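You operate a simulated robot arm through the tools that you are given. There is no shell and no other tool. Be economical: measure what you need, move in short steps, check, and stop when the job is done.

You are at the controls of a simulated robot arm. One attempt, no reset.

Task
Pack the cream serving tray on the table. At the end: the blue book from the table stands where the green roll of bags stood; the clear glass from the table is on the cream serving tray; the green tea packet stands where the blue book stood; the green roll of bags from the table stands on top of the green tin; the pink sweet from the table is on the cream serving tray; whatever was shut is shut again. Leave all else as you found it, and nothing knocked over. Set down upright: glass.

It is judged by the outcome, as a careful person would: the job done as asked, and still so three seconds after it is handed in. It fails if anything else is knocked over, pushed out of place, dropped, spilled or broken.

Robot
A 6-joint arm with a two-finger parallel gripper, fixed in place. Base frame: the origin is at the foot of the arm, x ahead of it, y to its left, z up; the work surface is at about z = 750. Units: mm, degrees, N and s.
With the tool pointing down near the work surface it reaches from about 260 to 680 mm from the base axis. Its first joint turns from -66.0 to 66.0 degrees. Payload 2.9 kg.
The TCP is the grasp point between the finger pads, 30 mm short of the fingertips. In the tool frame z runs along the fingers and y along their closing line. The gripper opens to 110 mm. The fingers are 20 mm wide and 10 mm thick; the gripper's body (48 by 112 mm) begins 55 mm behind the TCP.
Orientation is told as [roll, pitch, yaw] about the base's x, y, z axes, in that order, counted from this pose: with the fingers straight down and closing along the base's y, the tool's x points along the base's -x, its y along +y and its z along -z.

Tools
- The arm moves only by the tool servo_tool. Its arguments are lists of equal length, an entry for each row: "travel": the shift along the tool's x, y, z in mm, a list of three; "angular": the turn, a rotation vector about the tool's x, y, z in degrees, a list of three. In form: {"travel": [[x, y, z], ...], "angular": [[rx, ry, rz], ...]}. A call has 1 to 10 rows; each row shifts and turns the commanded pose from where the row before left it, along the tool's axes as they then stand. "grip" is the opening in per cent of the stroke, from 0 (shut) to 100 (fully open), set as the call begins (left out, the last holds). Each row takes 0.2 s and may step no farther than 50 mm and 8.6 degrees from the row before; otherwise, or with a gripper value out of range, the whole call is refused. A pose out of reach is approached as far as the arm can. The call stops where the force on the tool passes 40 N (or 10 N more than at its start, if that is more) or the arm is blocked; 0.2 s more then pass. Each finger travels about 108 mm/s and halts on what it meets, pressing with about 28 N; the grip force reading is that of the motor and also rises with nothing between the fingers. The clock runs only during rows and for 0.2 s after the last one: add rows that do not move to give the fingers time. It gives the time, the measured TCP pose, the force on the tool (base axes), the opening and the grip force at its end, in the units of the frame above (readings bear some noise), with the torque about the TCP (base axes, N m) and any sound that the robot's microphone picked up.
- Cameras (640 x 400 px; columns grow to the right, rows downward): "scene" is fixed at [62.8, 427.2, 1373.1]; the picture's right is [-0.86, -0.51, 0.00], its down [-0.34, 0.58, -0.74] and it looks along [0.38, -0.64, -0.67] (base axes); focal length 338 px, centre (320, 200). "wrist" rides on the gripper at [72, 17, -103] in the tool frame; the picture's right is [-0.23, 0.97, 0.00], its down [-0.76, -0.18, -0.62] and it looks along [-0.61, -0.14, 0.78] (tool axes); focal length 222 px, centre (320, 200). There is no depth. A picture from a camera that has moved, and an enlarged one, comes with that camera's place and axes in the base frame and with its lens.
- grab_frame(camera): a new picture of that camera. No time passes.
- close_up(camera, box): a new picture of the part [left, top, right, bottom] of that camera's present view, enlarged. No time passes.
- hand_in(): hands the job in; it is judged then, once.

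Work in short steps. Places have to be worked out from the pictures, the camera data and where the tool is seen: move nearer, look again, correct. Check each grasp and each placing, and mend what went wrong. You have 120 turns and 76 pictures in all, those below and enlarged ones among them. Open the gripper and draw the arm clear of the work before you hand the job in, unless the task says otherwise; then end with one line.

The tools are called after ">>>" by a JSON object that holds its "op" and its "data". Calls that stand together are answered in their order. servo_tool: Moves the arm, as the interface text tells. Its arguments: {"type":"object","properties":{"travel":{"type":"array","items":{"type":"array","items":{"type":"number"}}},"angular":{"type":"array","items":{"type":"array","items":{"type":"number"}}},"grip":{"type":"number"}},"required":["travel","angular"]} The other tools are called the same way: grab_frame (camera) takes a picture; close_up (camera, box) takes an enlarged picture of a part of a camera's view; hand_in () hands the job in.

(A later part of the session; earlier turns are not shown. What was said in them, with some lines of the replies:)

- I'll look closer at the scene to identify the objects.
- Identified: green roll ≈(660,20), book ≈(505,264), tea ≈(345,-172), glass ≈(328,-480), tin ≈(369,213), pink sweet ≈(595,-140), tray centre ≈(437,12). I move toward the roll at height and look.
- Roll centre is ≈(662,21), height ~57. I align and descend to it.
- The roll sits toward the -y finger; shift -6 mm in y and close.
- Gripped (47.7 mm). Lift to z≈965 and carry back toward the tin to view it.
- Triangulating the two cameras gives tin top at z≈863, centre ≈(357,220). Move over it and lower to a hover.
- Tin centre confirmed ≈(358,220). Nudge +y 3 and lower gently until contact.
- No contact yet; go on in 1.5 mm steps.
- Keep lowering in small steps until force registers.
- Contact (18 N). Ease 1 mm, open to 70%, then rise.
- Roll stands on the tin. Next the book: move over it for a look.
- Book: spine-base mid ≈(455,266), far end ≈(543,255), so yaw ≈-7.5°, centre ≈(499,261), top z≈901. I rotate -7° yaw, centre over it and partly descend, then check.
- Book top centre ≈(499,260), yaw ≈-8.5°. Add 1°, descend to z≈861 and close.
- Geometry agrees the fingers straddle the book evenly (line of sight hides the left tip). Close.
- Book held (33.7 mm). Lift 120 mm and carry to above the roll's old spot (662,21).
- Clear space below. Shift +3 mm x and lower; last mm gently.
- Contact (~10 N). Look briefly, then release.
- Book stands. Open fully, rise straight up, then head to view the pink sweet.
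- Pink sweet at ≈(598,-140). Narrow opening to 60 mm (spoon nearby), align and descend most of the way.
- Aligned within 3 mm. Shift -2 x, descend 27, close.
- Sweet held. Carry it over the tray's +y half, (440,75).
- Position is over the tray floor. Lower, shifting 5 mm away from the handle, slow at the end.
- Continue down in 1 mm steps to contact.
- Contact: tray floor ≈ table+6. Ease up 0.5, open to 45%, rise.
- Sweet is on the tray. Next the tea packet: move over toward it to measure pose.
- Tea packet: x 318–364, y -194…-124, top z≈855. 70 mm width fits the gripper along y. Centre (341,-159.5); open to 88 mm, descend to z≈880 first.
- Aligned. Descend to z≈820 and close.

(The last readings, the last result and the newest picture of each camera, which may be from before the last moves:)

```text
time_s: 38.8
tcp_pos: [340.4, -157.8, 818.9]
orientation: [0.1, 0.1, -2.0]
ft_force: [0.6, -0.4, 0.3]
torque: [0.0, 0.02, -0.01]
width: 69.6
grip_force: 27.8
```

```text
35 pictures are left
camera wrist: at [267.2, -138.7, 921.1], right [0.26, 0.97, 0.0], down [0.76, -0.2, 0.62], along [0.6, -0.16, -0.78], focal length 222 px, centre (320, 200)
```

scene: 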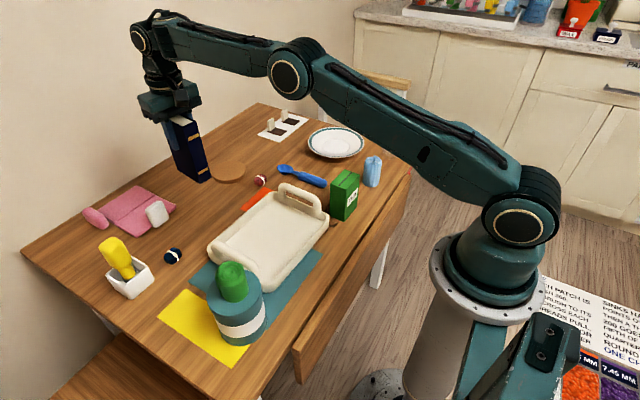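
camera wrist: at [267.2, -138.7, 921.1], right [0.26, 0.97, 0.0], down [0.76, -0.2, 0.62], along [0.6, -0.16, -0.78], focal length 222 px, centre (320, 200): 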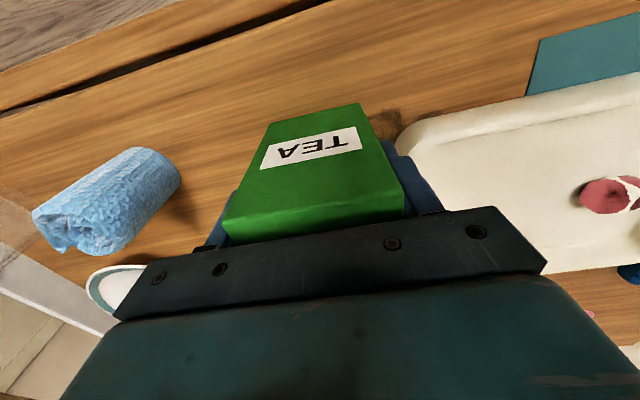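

Tea held. Lift 150 mm, then carry to the book's old spot.

>>> {"op": "servo_tool", "data": {"travel": [[0, 0, -40], [0, 0, -40], [0, 0, -40], [0, 0, -30]], "angular": [[0, 0, 0], [0, 0, 0], [0, 0, 0], [0, 0, 0]]}}

>>> {"op": "servo_tool", "data": {"travel": [[-14.4, 42.4, 0], [-14.4, 42.4, 0], [-14.4, 42.4, 0], [-14.4, 42.4, 0], [-14.4, 42.4, 0], [-14.4, 42.4, 0], [-14.4, 42.4, 0], [-14.4, 42.4, 0], [-14.4, 42.4, 0], [-14.4, 42.4, 0]], "angular": [[0, 0, 0], [0, 0, 0], [0, 0, 0], [0, 0, 0], [0, 0, 0], [0, 0, 0], [0, 0, 0], [0, 0, 0], [0, 0, 0], [0, 0, 0]]}}

>>> {"op": "grab_frame", "data": {"camera": "scene"}}

>>> {"op": "grab_frame", "data": {"camera": "wrist"}}

```text
time_s: 39.8
tcp_pos: [342.1, -157.5, 969.2]
orientation: [0.0, 0.0, -2.0]
ft_force: [-0.5, 0.0, -1.4]
torque: [-0.02, 0.01, -0.01]
width: 69.7
grip_force: 27.9
```

```text
time_s: 42.0
tcp_pos: [498.9, 264.1, 962.4]
orientation: [0.0, 0.0, -2.1]
ft_force: [0.0, -0.9, -0.4]
torque: [-0.01, 0.03, 0.02]
width: 69.7
grip_force: 28.3
```

```text
34 pictures are left
```

scene: 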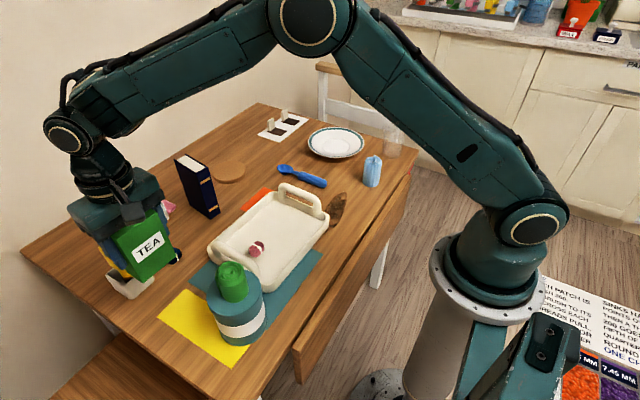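

```text
33 pictures are left
camera wrist: at [426.5, 284.1, 1066.9], right [0.26, 0.97, 0.0], down [0.76, -0.2, 0.62], along [0.6, -0.16, -0.78], focal length 222 px, centre (320, 200)
```

wrist: 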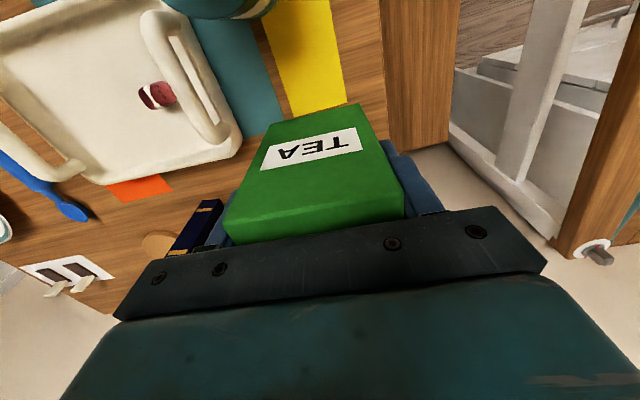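

Clear below. Lower, shift -3 y.

>>> {"op": "servo_tool", "data": {"travel": [[0, -3, 40], [0, 0, 40], [0, 0, 40], [0, 0, 18], [0, 0, 0]], "angular": [[0, 0, 0], [0, 0, 0], [0, 0, 0], [0, 0, 0], [0, 0, 0]]}}

>>> {"op": "close_up", "data": {"camera": "scene", "box": [60, 180, 260, 340]}}

```text
time_s: 43.2
tcp_pos: [501.3, 259.3, 828.2]
orientation: [0.0, 0.0, -2.1]
ft_force: [0.5, 0.0, -2.1]
torque: [-0.01, -0.01, 0.0]
width: 69.6
grip_force: 28.0
```

```text
2.50 times, centred on (160, 260) of scene
camera zoom: at [62.8, 427.2, 1373.1], right [-0.86, -0.51, 0.0], down [-0.34, 0.58, -0.74], along [0.38, -0.64, -0.67], focal length 846 px, centre (720, 50)
```

zoom: 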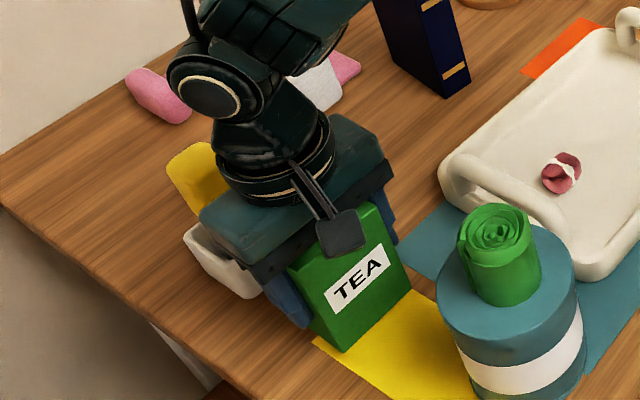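

Close to the surface; lower in small steps until contact.

>>> {"op": "servo_tool", "data": {"travel": [[0, 0, 4], [0, 0, 2], [0, 0, 1], [0, 0, 1], [0, 0, 0]], "angular": [[0, 0, 0], [0, 0, 0], [0, 0, 0], [0, 0, 0], [0, 0, 0]]}}

>>> {"op": "servo_tool", "data": {"travel": [[0, 0, 1], [0, 0, 1], [0, 0, 0]], "angular": [[0, 0, 0], [0, 0, 0], [0, 0, 0]]}}

```text
time_s: 44.4
tcp_pos: [501.4, 257.8, 823.5]
orientation: [-0.1, 0.0, -2.0]
ft_force: [-0.1, -0.3, -0.2]
torque: [0.01, 0.01, -0.01]
width: 69.8
grip_force: 28.1
```

```text
time_s: 45.2
tcp_pos: [500.2, 258.2, 820.3]
orientation: [0.0, -0.1, -2.0]
ft_force: [-0.2, -1.2, -1.0]
torque: [0.0, -0.02, -0.01]
width: 69.8
grip_force: 27.6
```

>>> {"op": "servo_tool", "data": {"travel": [[0, 0, 1], [0, 0, 1], [0, 0, 1], [0, 0, 0]], "angular": [[0, 0, 0], [0, 0, 0], [0, 0, 0], [0, 0, 0]]}}

```text
time_s: 46.2
tcp_pos: [500.6, 257.4, 818.0]
orientation: [0.1, 0.0, -2.0]
ft_force: [0.6, -1.9, 4.1]
torque: [-0.1, -0.01, 0.0]
width: 69.4
grip_force: 27.7
```

Contact. Release and rise.

>>> {"op": "servo_tool", "data": {"travel": [[0, 0, 0], [0, 0, 0], [0, 0, -40], [0, 0, -45], [0, 0, -45], [0, 0, -45]], "angular": [[0, 0, 0], [0, 0, 0], [0, 0, 0], [0, 0, 0], [0, 0, 0], [0, 0, 0]], "grip": 82}}

>>> {"op": "grab_frame", "data": {"camera": "scene"}}

```text
time_s: 47.6
tcp_pos: [498.1, 256.9, 994.3]
orientation: [0.0, 0.1, -2.0]
ft_force: [-0.6, 0.5, -0.1]
torque: [0.03, -0.01, -0.01]
width: 90.2
grip_force: 0.1
```

```text
31 pictures are left
```

scene: 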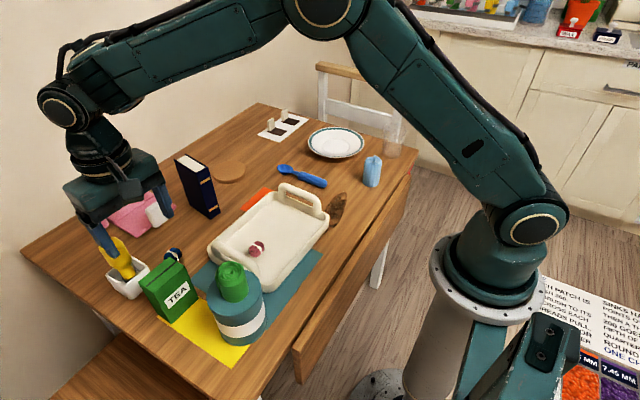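

Tea stands in the book's place. Now travel high to the glass for a look.

>>> {"op": "servo_tool", "data": {"travel": [[10, -45, 0], [10, -45, 0], [10, -45, 0], [10, -45, 0], [10, -45, 0], [10, -45, 0], [10, -45, 0], [10, -45, 0]], "angular": [[0, 0, -2], [0, 0, 0], [0, 0, 0], [0, 0, 0], [0, 0, 0], [0, 0, 0], [0, 0, 0], [0, 0, 0]]}}

>>> {"op": "servo_tool", "data": {"travel": [[10, -45, 0], [10, -45, 0], [10, -45, 0], [10, -45, 0], [10, -45, 0], [10, -45, 0]], "angular": [[0, 0, 0], [0, 0, 0], [0, 0, 0], [0, 0, 0], [0, 0, 0], [0, 0, 0]]}}

>>> {"op": "grab_frame", "data": {"camera": "wrist"}}

>>> {"op": "close_up", "data": {"camera": "scene", "box": [330, 90, 430, 200]}}

```text
time_s: 49.4
tcp_pos: [419.5, -102.5, 993.5]
orientation: [-0.1, 0.0, 0.2]
ft_force: [-0.1, -0.1, 0.3]
torque: [-0.01, 0.0, 0.0]
width: 90.2
grip_force: 0.0
```

```text
time_s: 50.8
tcp_pos: [358.6, -370.7, 994.0]
orientation: [-0.1, 0.0, 0.2]
ft_force: [-0.8, 0.0, 0.8]
torque: [0.01, 0.01, -0.01]
width: 90.2
grip_force: 0.0
```

```text
30 pictures are left
camera wrist: at [285.8, -354.3, 1097.2], right [0.23, 0.97, 0.0], down [0.76, -0.18, 0.62], along [0.61, -0.14, -0.78], focal length 222 px, centre (320, 200)
```

wrist: 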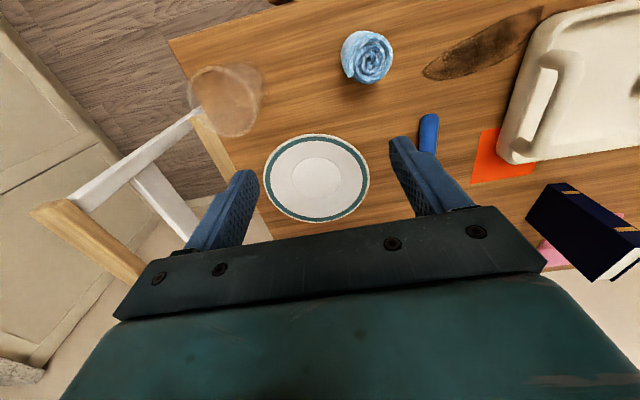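

```text
3.64 times, centred on (380, 145) of scene
camera zoom: at [62.8, 427.2, 1373.1], right [-0.86, -0.51, 0.0], down [-0.34, 0.58, -0.74], along [0.38, -0.64, -0.67], focal length 1230 px, centre (102, 400)
```

zoom: 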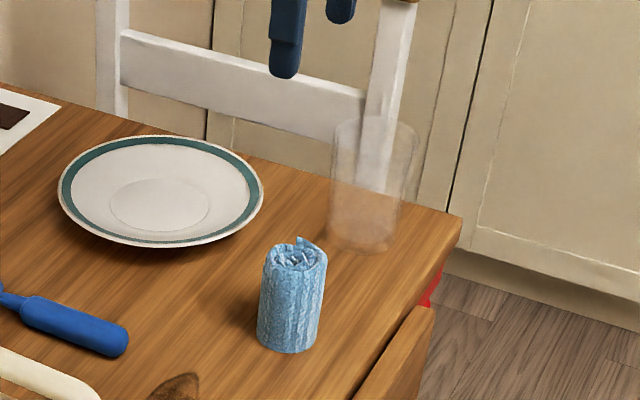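

Glass ≈(327,-478), rim z≈849, ~73 mm wide; chair rail is well beyond (y≈-650). Move above it and view at closer range with the gripper full open.

>>> {"op": "servo_tool", "data": {"travel": [[11, -36, 15], [10, -36, 15], [10, -36, 15], [0, 0, 0]], "angular": [[0, 0, 0], [0, 0, 0], [0, 0, 0], [0, 0, 0]], "grip": 100}}

>>> {"op": "close_up", "data": {"camera": "wrist", "box": [200, 50, 460, 212]}}

>>> {"op": "close_up", "data": {"camera": "scene", "box": [330, 90, 430, 190]}}

```text
time_s: 51.8
tcp_pos: [324.9, -478.1, 948.8]
orientation: [0.0, 0.0, 0.0]
ft_force: [-0.4, -0.4, 0.4]
torque: [0.01, 0.02, 0.0]
width: 110.0
grip_force: 0.0
```

```text
2.46 times, centred on (330, 131) of wrist
camera zoom: at [251.8, -461.7, 1052.1], right [0.23, 0.97, 0.0], down [0.76, -0.18, 0.62], along [0.61, -0.14, -0.78], focal length 547 px, centre (295, 370)
```

zoom: 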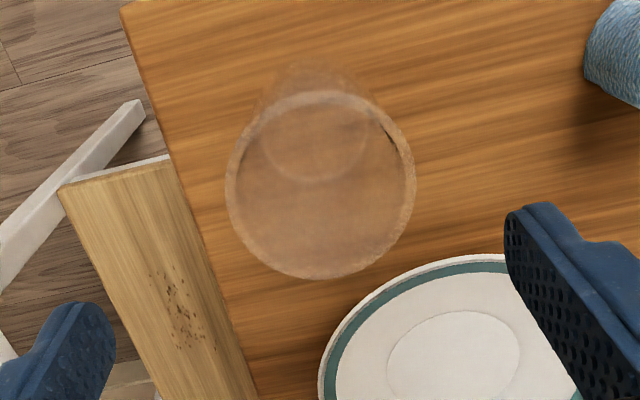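

```text
4.00 times, centred on (380, 140) of scene
camera zoom: at [62.8, 427.2, 1373.1], right [-0.86, -0.51, 0.0], down [-0.34, 0.58, -0.74], along [0.38, -0.64, -0.67], focal length 1353 px, centre (80, 440)
```

zoom: 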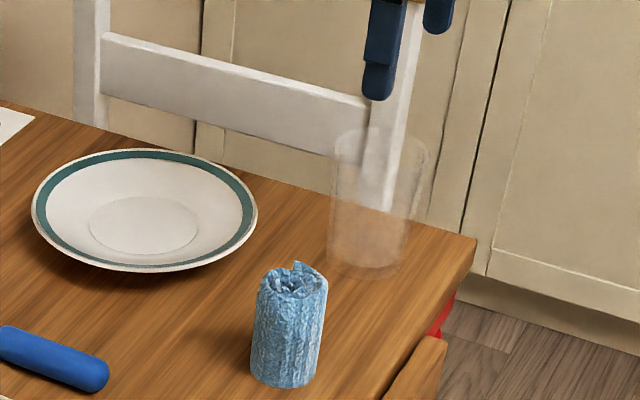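

Rim centre from both cameras ≈(329,-469), z≈848. Shift accordingly and descend to z≈885, then check.

>>> {"op": "servo_tool", "data": {"travel": [[-4, 9, 20], [0, 0, 40], [0, 0, 0]], "angular": [[0, 0, 0], [0, 0, 0], [0, 0, 0]]}}

>>> {"op": "grab_frame", "data": {"camera": "wrist"}}

```text
time_s: 52.6
tcp_pos: [329.1, -470.1, 887.8]
orientation: [0.0, 0.0, 0.0]
ft_force: [0.3, 0.7, 0.4]
torque: [-0.01, 0.01, 0.0]
width: 110.1
grip_force: 0.0
```

```text
26 pictures are left
camera wrist: at [256.4, -452.9, 990.7], right [0.23, 0.97, 0.0], down [0.76, -0.18, 0.62], along [0.61, -0.14, -0.78], focal length 222 px, centre (320, 200)
```

wrist: 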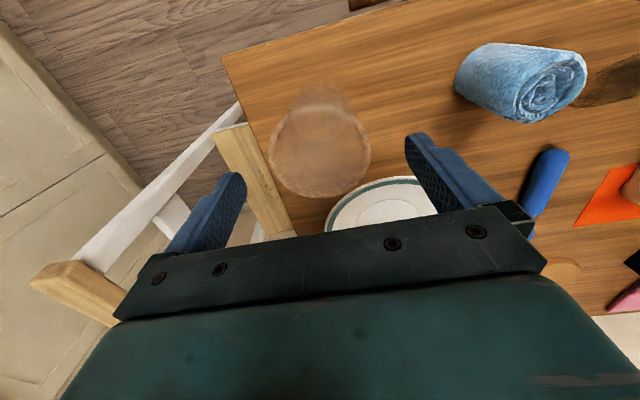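

Well aligned (chair far away). Descend to z≈812.

>>> {"op": "servo_tool", "data": {"travel": [[2, 2, 30], [0, 0, 30], [0, 0, 16], [0, 0, 0]], "angular": [[0, 0, 0], [0, 0, 0], [0, 0, 0], [0, 0, 0]]}}

>>> {"op": "grab_frame", "data": {"camera": "wrist"}}

```text
time_s: 53.6
tcp_pos: [327.9, -466.4, 809.9]
orientation: [0.0, 0.0, 0.0]
ft_force: [0.2, -0.1, 0.5]
torque: [0.03, 0.01, 0.0]
width: 110.0
grip_force: 0.2
```

```text
25 pictures are left
camera wrist: at [253.9, -450.3, 913.1], right [0.23, 0.97, 0.0], down [0.76, -0.18, 0.62], along [0.61, -0.14, -0.78], focal length 222 px, centre (320, 200)
```

wrist: 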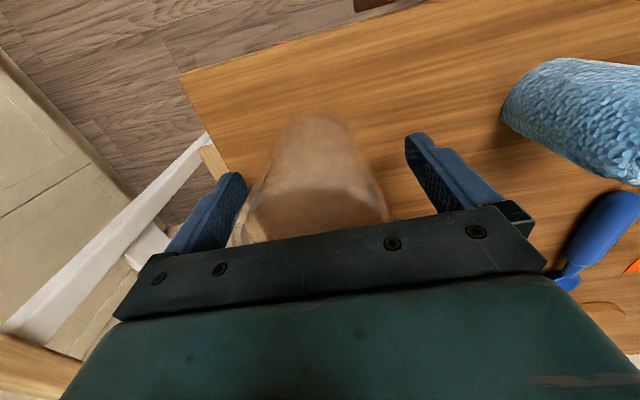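

Glass centre looks ≈ y -469; shift -2 mm and close.

>>> {"op": "servo_tool", "data": {"travel": [[0, -2.5, 0], [0, 0, 0]], "angular": [[0, 0, 0], [0, 0, 0]]}}

>>> {"op": "servo_tool", "data": {"travel": [[0, 0, 0], [0, 0, 0], [0, 0, 0]], "angular": [[0, 0, 0], [0, 0, 0], [0, 0, 0]], "grip": 40}}

>>> {"op": "grab_frame", "data": {"camera": "wrist"}}

```text
time_s: 54.2
tcp_pos: [327.1, -469.1, 809.9]
orientation: [0.0, 0.0, 0.0]
ft_force: [0.2, -0.1, 0.0]
torque: [0.03, 0.03, 0.02]
width: 110.4
grip_force: 0.0
```

```text
time_s: 55.0
tcp_pos: [327.4, -470.0, 809.3]
orientation: [0.0, 0.0, -0.1]
ft_force: [-0.8, -0.7, 0.1]
torque: [0.01, -0.05, 0.0]
width: 67.7
grip_force: 27.8
```

```text
24 pictures are left
camera wrist: at [254.3, -452.7, 913.2], right [0.23, 0.97, 0.0], down [0.76, -0.18, 0.62], along [0.61, -0.14, -0.78], focal length 222 px, centre (320, 200)
```

wrist: 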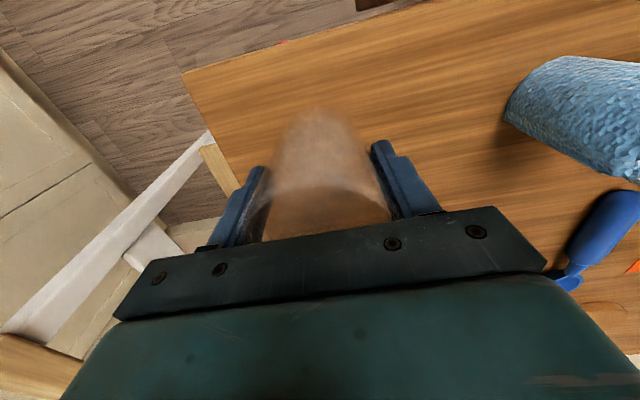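

Glass gripped (67.7 mm). Lift and check.

>>> {"op": "servo_tool", "data": {"travel": [[0, 0, -20], [0, 0, -40], [0, 0, -45], [0, 0, 0]], "angular": [[0, 0, 0], [0, 0, 0], [0, 0, 0], [0, 0, 0]]}}

>>> {"op": "close_up", "data": {"camera": "scene", "box": [330, 50, 430, 180]}}

```text
time_s: 56.0
tcp_pos: [328.5, -469.6, 913.4]
orientation: [0.1, 0.1, -0.1]
ft_force: [-0.7, 0.3, -2.1]
torque: [-0.03, -0.01, 0.02]
width: 67.9
grip_force: 28.2
```

```text
3.08 times, centred on (380, 115) of scene
camera zoom: at [62.8, 427.2, 1373.1], right [-0.86, -0.51, 0.0], down [-0.34, 0.58, -0.74], along [0.38, -0.64, -0.67], focal length 1041 px, centre (135, 462)
```

zoom: 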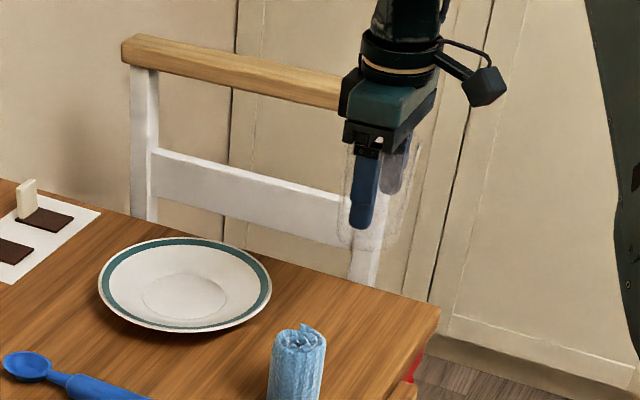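

Glass secure. Carry it level to above the tray at (440,-14).

>>> {"op": "servo_tool", "data": {"travel": [[-11.1, 45.6, 0], [-11.1, 45.6, 0], [-11.1, 45.6, 0], [-11.1, 45.6, 0], [-11.1, 45.6, 0], [-11.1, 45.6, 0], [-11.1, 45.6, 0], [-11.1, 45.6, 0], [-11.1, 45.6, 0], [-11.1, 45.6, 0]], "angular": [[0, 0, 0], [0, 0, 0], [0, 0, 0], [0, 0, 0], [0, 0, 0], [0, 0, 0], [0, 0, 0], [0, 0, 0], [0, 0, 0], [0, 0, 0]]}}

>>> {"op": "grab_frame", "data": {"camera": "scene"}}

>>> {"op": "grab_frame", "data": {"camera": "wrist"}}

```text
time_s: 58.2
tcp_pos: [438.2, -15.7, 918.9]
orientation: [-0.1, 0.0, -0.1]
ft_force: [0.2, 0.1, -2.0]
torque: [-0.02, -0.02, 0.05]
width: 68.0
grip_force: 27.8
```

```text
22 pictures are left
```

scene: 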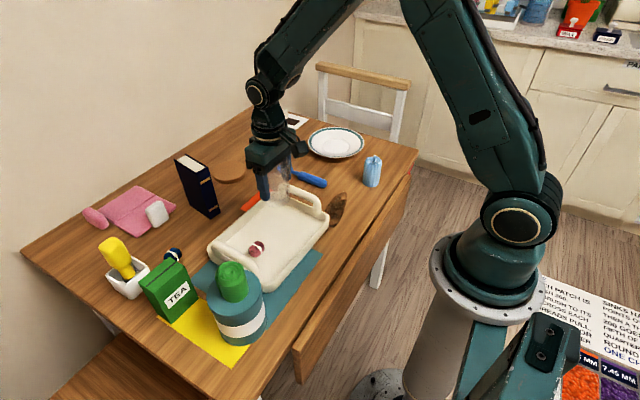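

```text
21 pictures are left
camera wrist: at [364.7, 1.5, 1022.0], right [0.23, 0.97, 0.0], down [0.76, -0.18, 0.62], along [0.61, -0.14, -0.78], focal length 222 px, centre (320, 200)
```

wrist: 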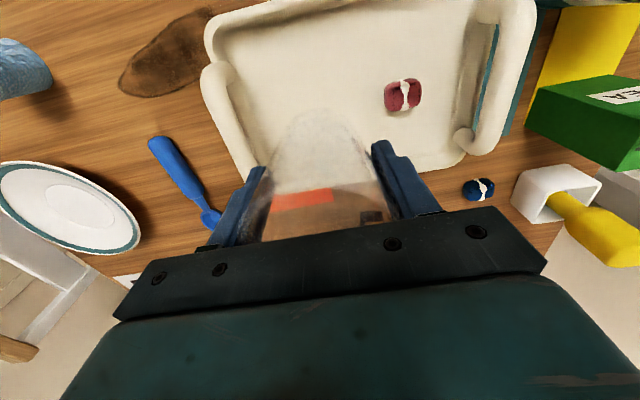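

Over the tray floor, clear of sweet and handle. Lower to just above the floor.

>>> {"op": "servo_tool", "data": {"travel": [[0, 0, 35], [0, 0, 35], [0, 0, 20], [0, 0, 4], [0, 0, 2], [0, 0, 0]], "angular": [[0, 0, 0], [0, 0, 0], [0, 0, 0], [0, 0, 0], [0, 0, 0], [0, 0, 0]]}}

>>> {"op": "servo_tool", "data": {"travel": [[0, 0, 1], [0, 0, 1], [0, 0, 1], [0, 0, 0]], "angular": [[0, 0, 0], [0, 0, 0], [0, 0, 0], [0, 0, 0]]}}

```text
time_s: 59.6
tcp_pos: [442.1, -15.7, 820.3]
orientation: [0.0, 0.1, 0.1]
ft_force: [0.8, 0.3, -2.6]
torque: [0.03, -0.03, -0.03]
width: 67.8
grip_force: 27.5
```

```text
time_s: 60.6
tcp_pos: [440.1, -16.0, 816.0]
orientation: [0.0, 0.0, 0.1]
ft_force: [-4.6, -0.3, 13.4]
torque: [0.02, -0.09, -0.03]
width: 67.8
grip_force: 27.9
```

Contact at 816 as expected. Ease slightly, open to 80%, look.

>>> {"op": "servo_tool", "data": {"travel": [[0, 0, -0.5], [0, 0, 0]], "angular": [[0, 0, 0], [0, 0, 0]]}}

>>> {"op": "servo_tool", "data": {"travel": [[0, 0, 0], [0, 0, 0]], "angular": [[0, 0, 0], [0, 0, 0]], "grip": 80}}

>>> {"op": "close_up", "data": {"camera": "scene", "box": [200, 110, 360, 290]}}

>>> {"op": "grab_frame", "data": {"camera": "wrist"}}

```text
time_s: 61.2
tcp_pos: [441.5, -15.4, 817.1]
orientation: [-0.1, 0.0, 0.0]
ft_force: [-1.5, -0.3, 11.0]
torque: [-0.01, -0.25, -0.03]
width: 68.0
grip_force: 27.9
```

```text
time_s: 61.8
tcp_pos: [440.5, -16.0, 816.2]
orientation: [0.0, 0.0, 0.1]
ft_force: [-0.4, 0.2, -0.3]
torque: [-0.02, 0.0, 0.01]
width: 88.1
grip_force: 0.0
```

```text
2.22 times, centred on (280, 200) of scene
camera zoom: at [62.8, 427.2, 1373.1], right [-0.86, -0.51, 0.0], down [-0.34, 0.58, -0.74], along [0.38, -0.64, -0.67], focal length 752 px, centre (409, 200)
```

zoom: 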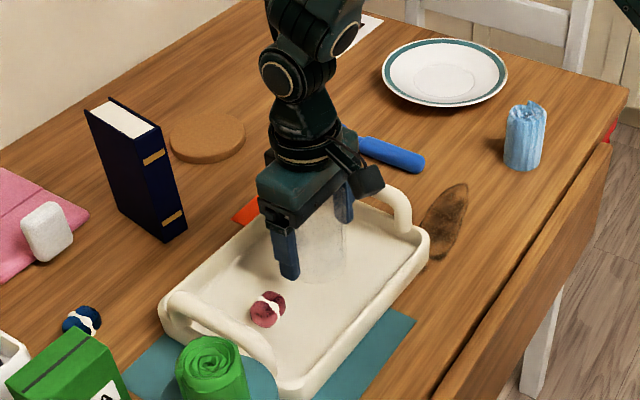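

```text
19 pictures are left
camera wrist: at [366.5, 1.7, 919.9], right [0.23, 0.97, 0.0], down [0.76, -0.18, 0.62], along [0.61, -0.14, -0.78], focal length 222 px, centre (320, 200)
```

wrist: 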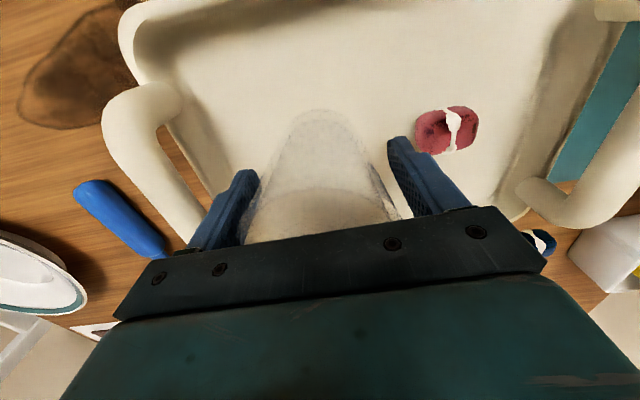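

Glass is standing free on the tray. Rise straight up and retreat to a clear pose, then inspect all.

>>> {"op": "servo_tool", "data": {"travel": [[0, 0, -30], [0, 0, -45], [0, 0, -45], [0, 0, -45], [0, 0, -45], [25, 0, -20], [30, 0, 0], [0, 0, 0]], "angular": [[0, 0, 0], [0, 0, 0], [0, 0, 0], [0, 0, 0], [0, 0, 0], [0, 0, 0], [0, 0, 0], [0, 0, 0]]}}

>>> {"op": "grab_frame", "data": {"camera": "scene"}}

>>> {"op": "grab_frame", "data": {"camera": "wrist"}}

```text
time_s: 63.6
tcp_pos: [386.0, -13.7, 1047.8]
orientation: [0.0, 0.0, -0.1]
ft_force: [0.0, 0.0, 0.1]
torque: [0.0, 0.0, 0.01]
width: 88.0
grip_force: 0.0
```

```text
18 pictures are left
```

scene: 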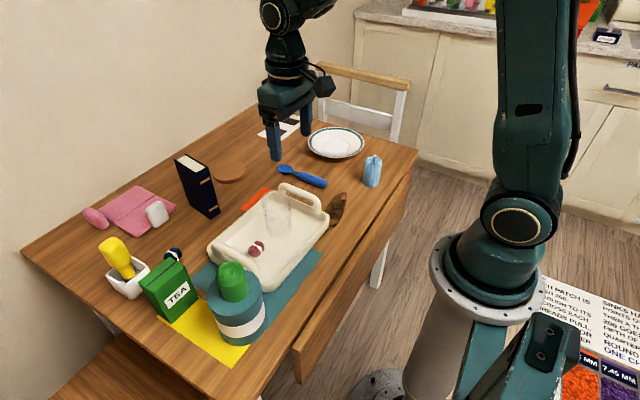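

```text
17 pictures are left
camera wrist: at [313.4, 2.7, 1150.6], right [0.23, 0.97, 0.0], down [0.76, -0.18, 0.62], along [0.61, -0.14, -0.78], focal length 222 px, centre (320, 200)
```

wrist: 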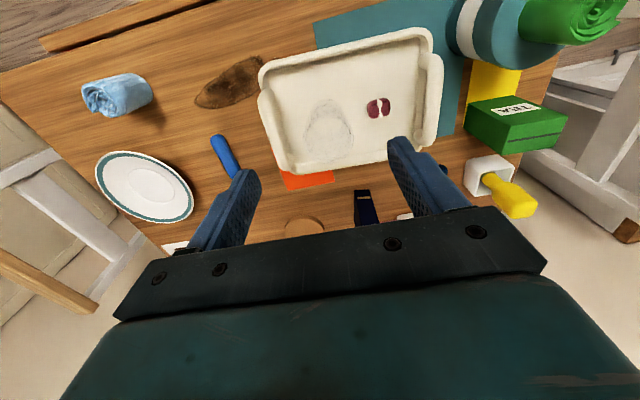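

Everything is in place and standing, nothing else has moved, nothing was opened, and the arm is clear. I'm handing the job in.

>>> {"op": "hand_in", "data": {}}

```text
The job is handed in.
```

I finished the job and handed it in: the roll stands on the green tin, the book where the roll stood, and the tea packet where the book stood. The pink sweet and the upright glass are on the tray, and nothing else was disturbed.
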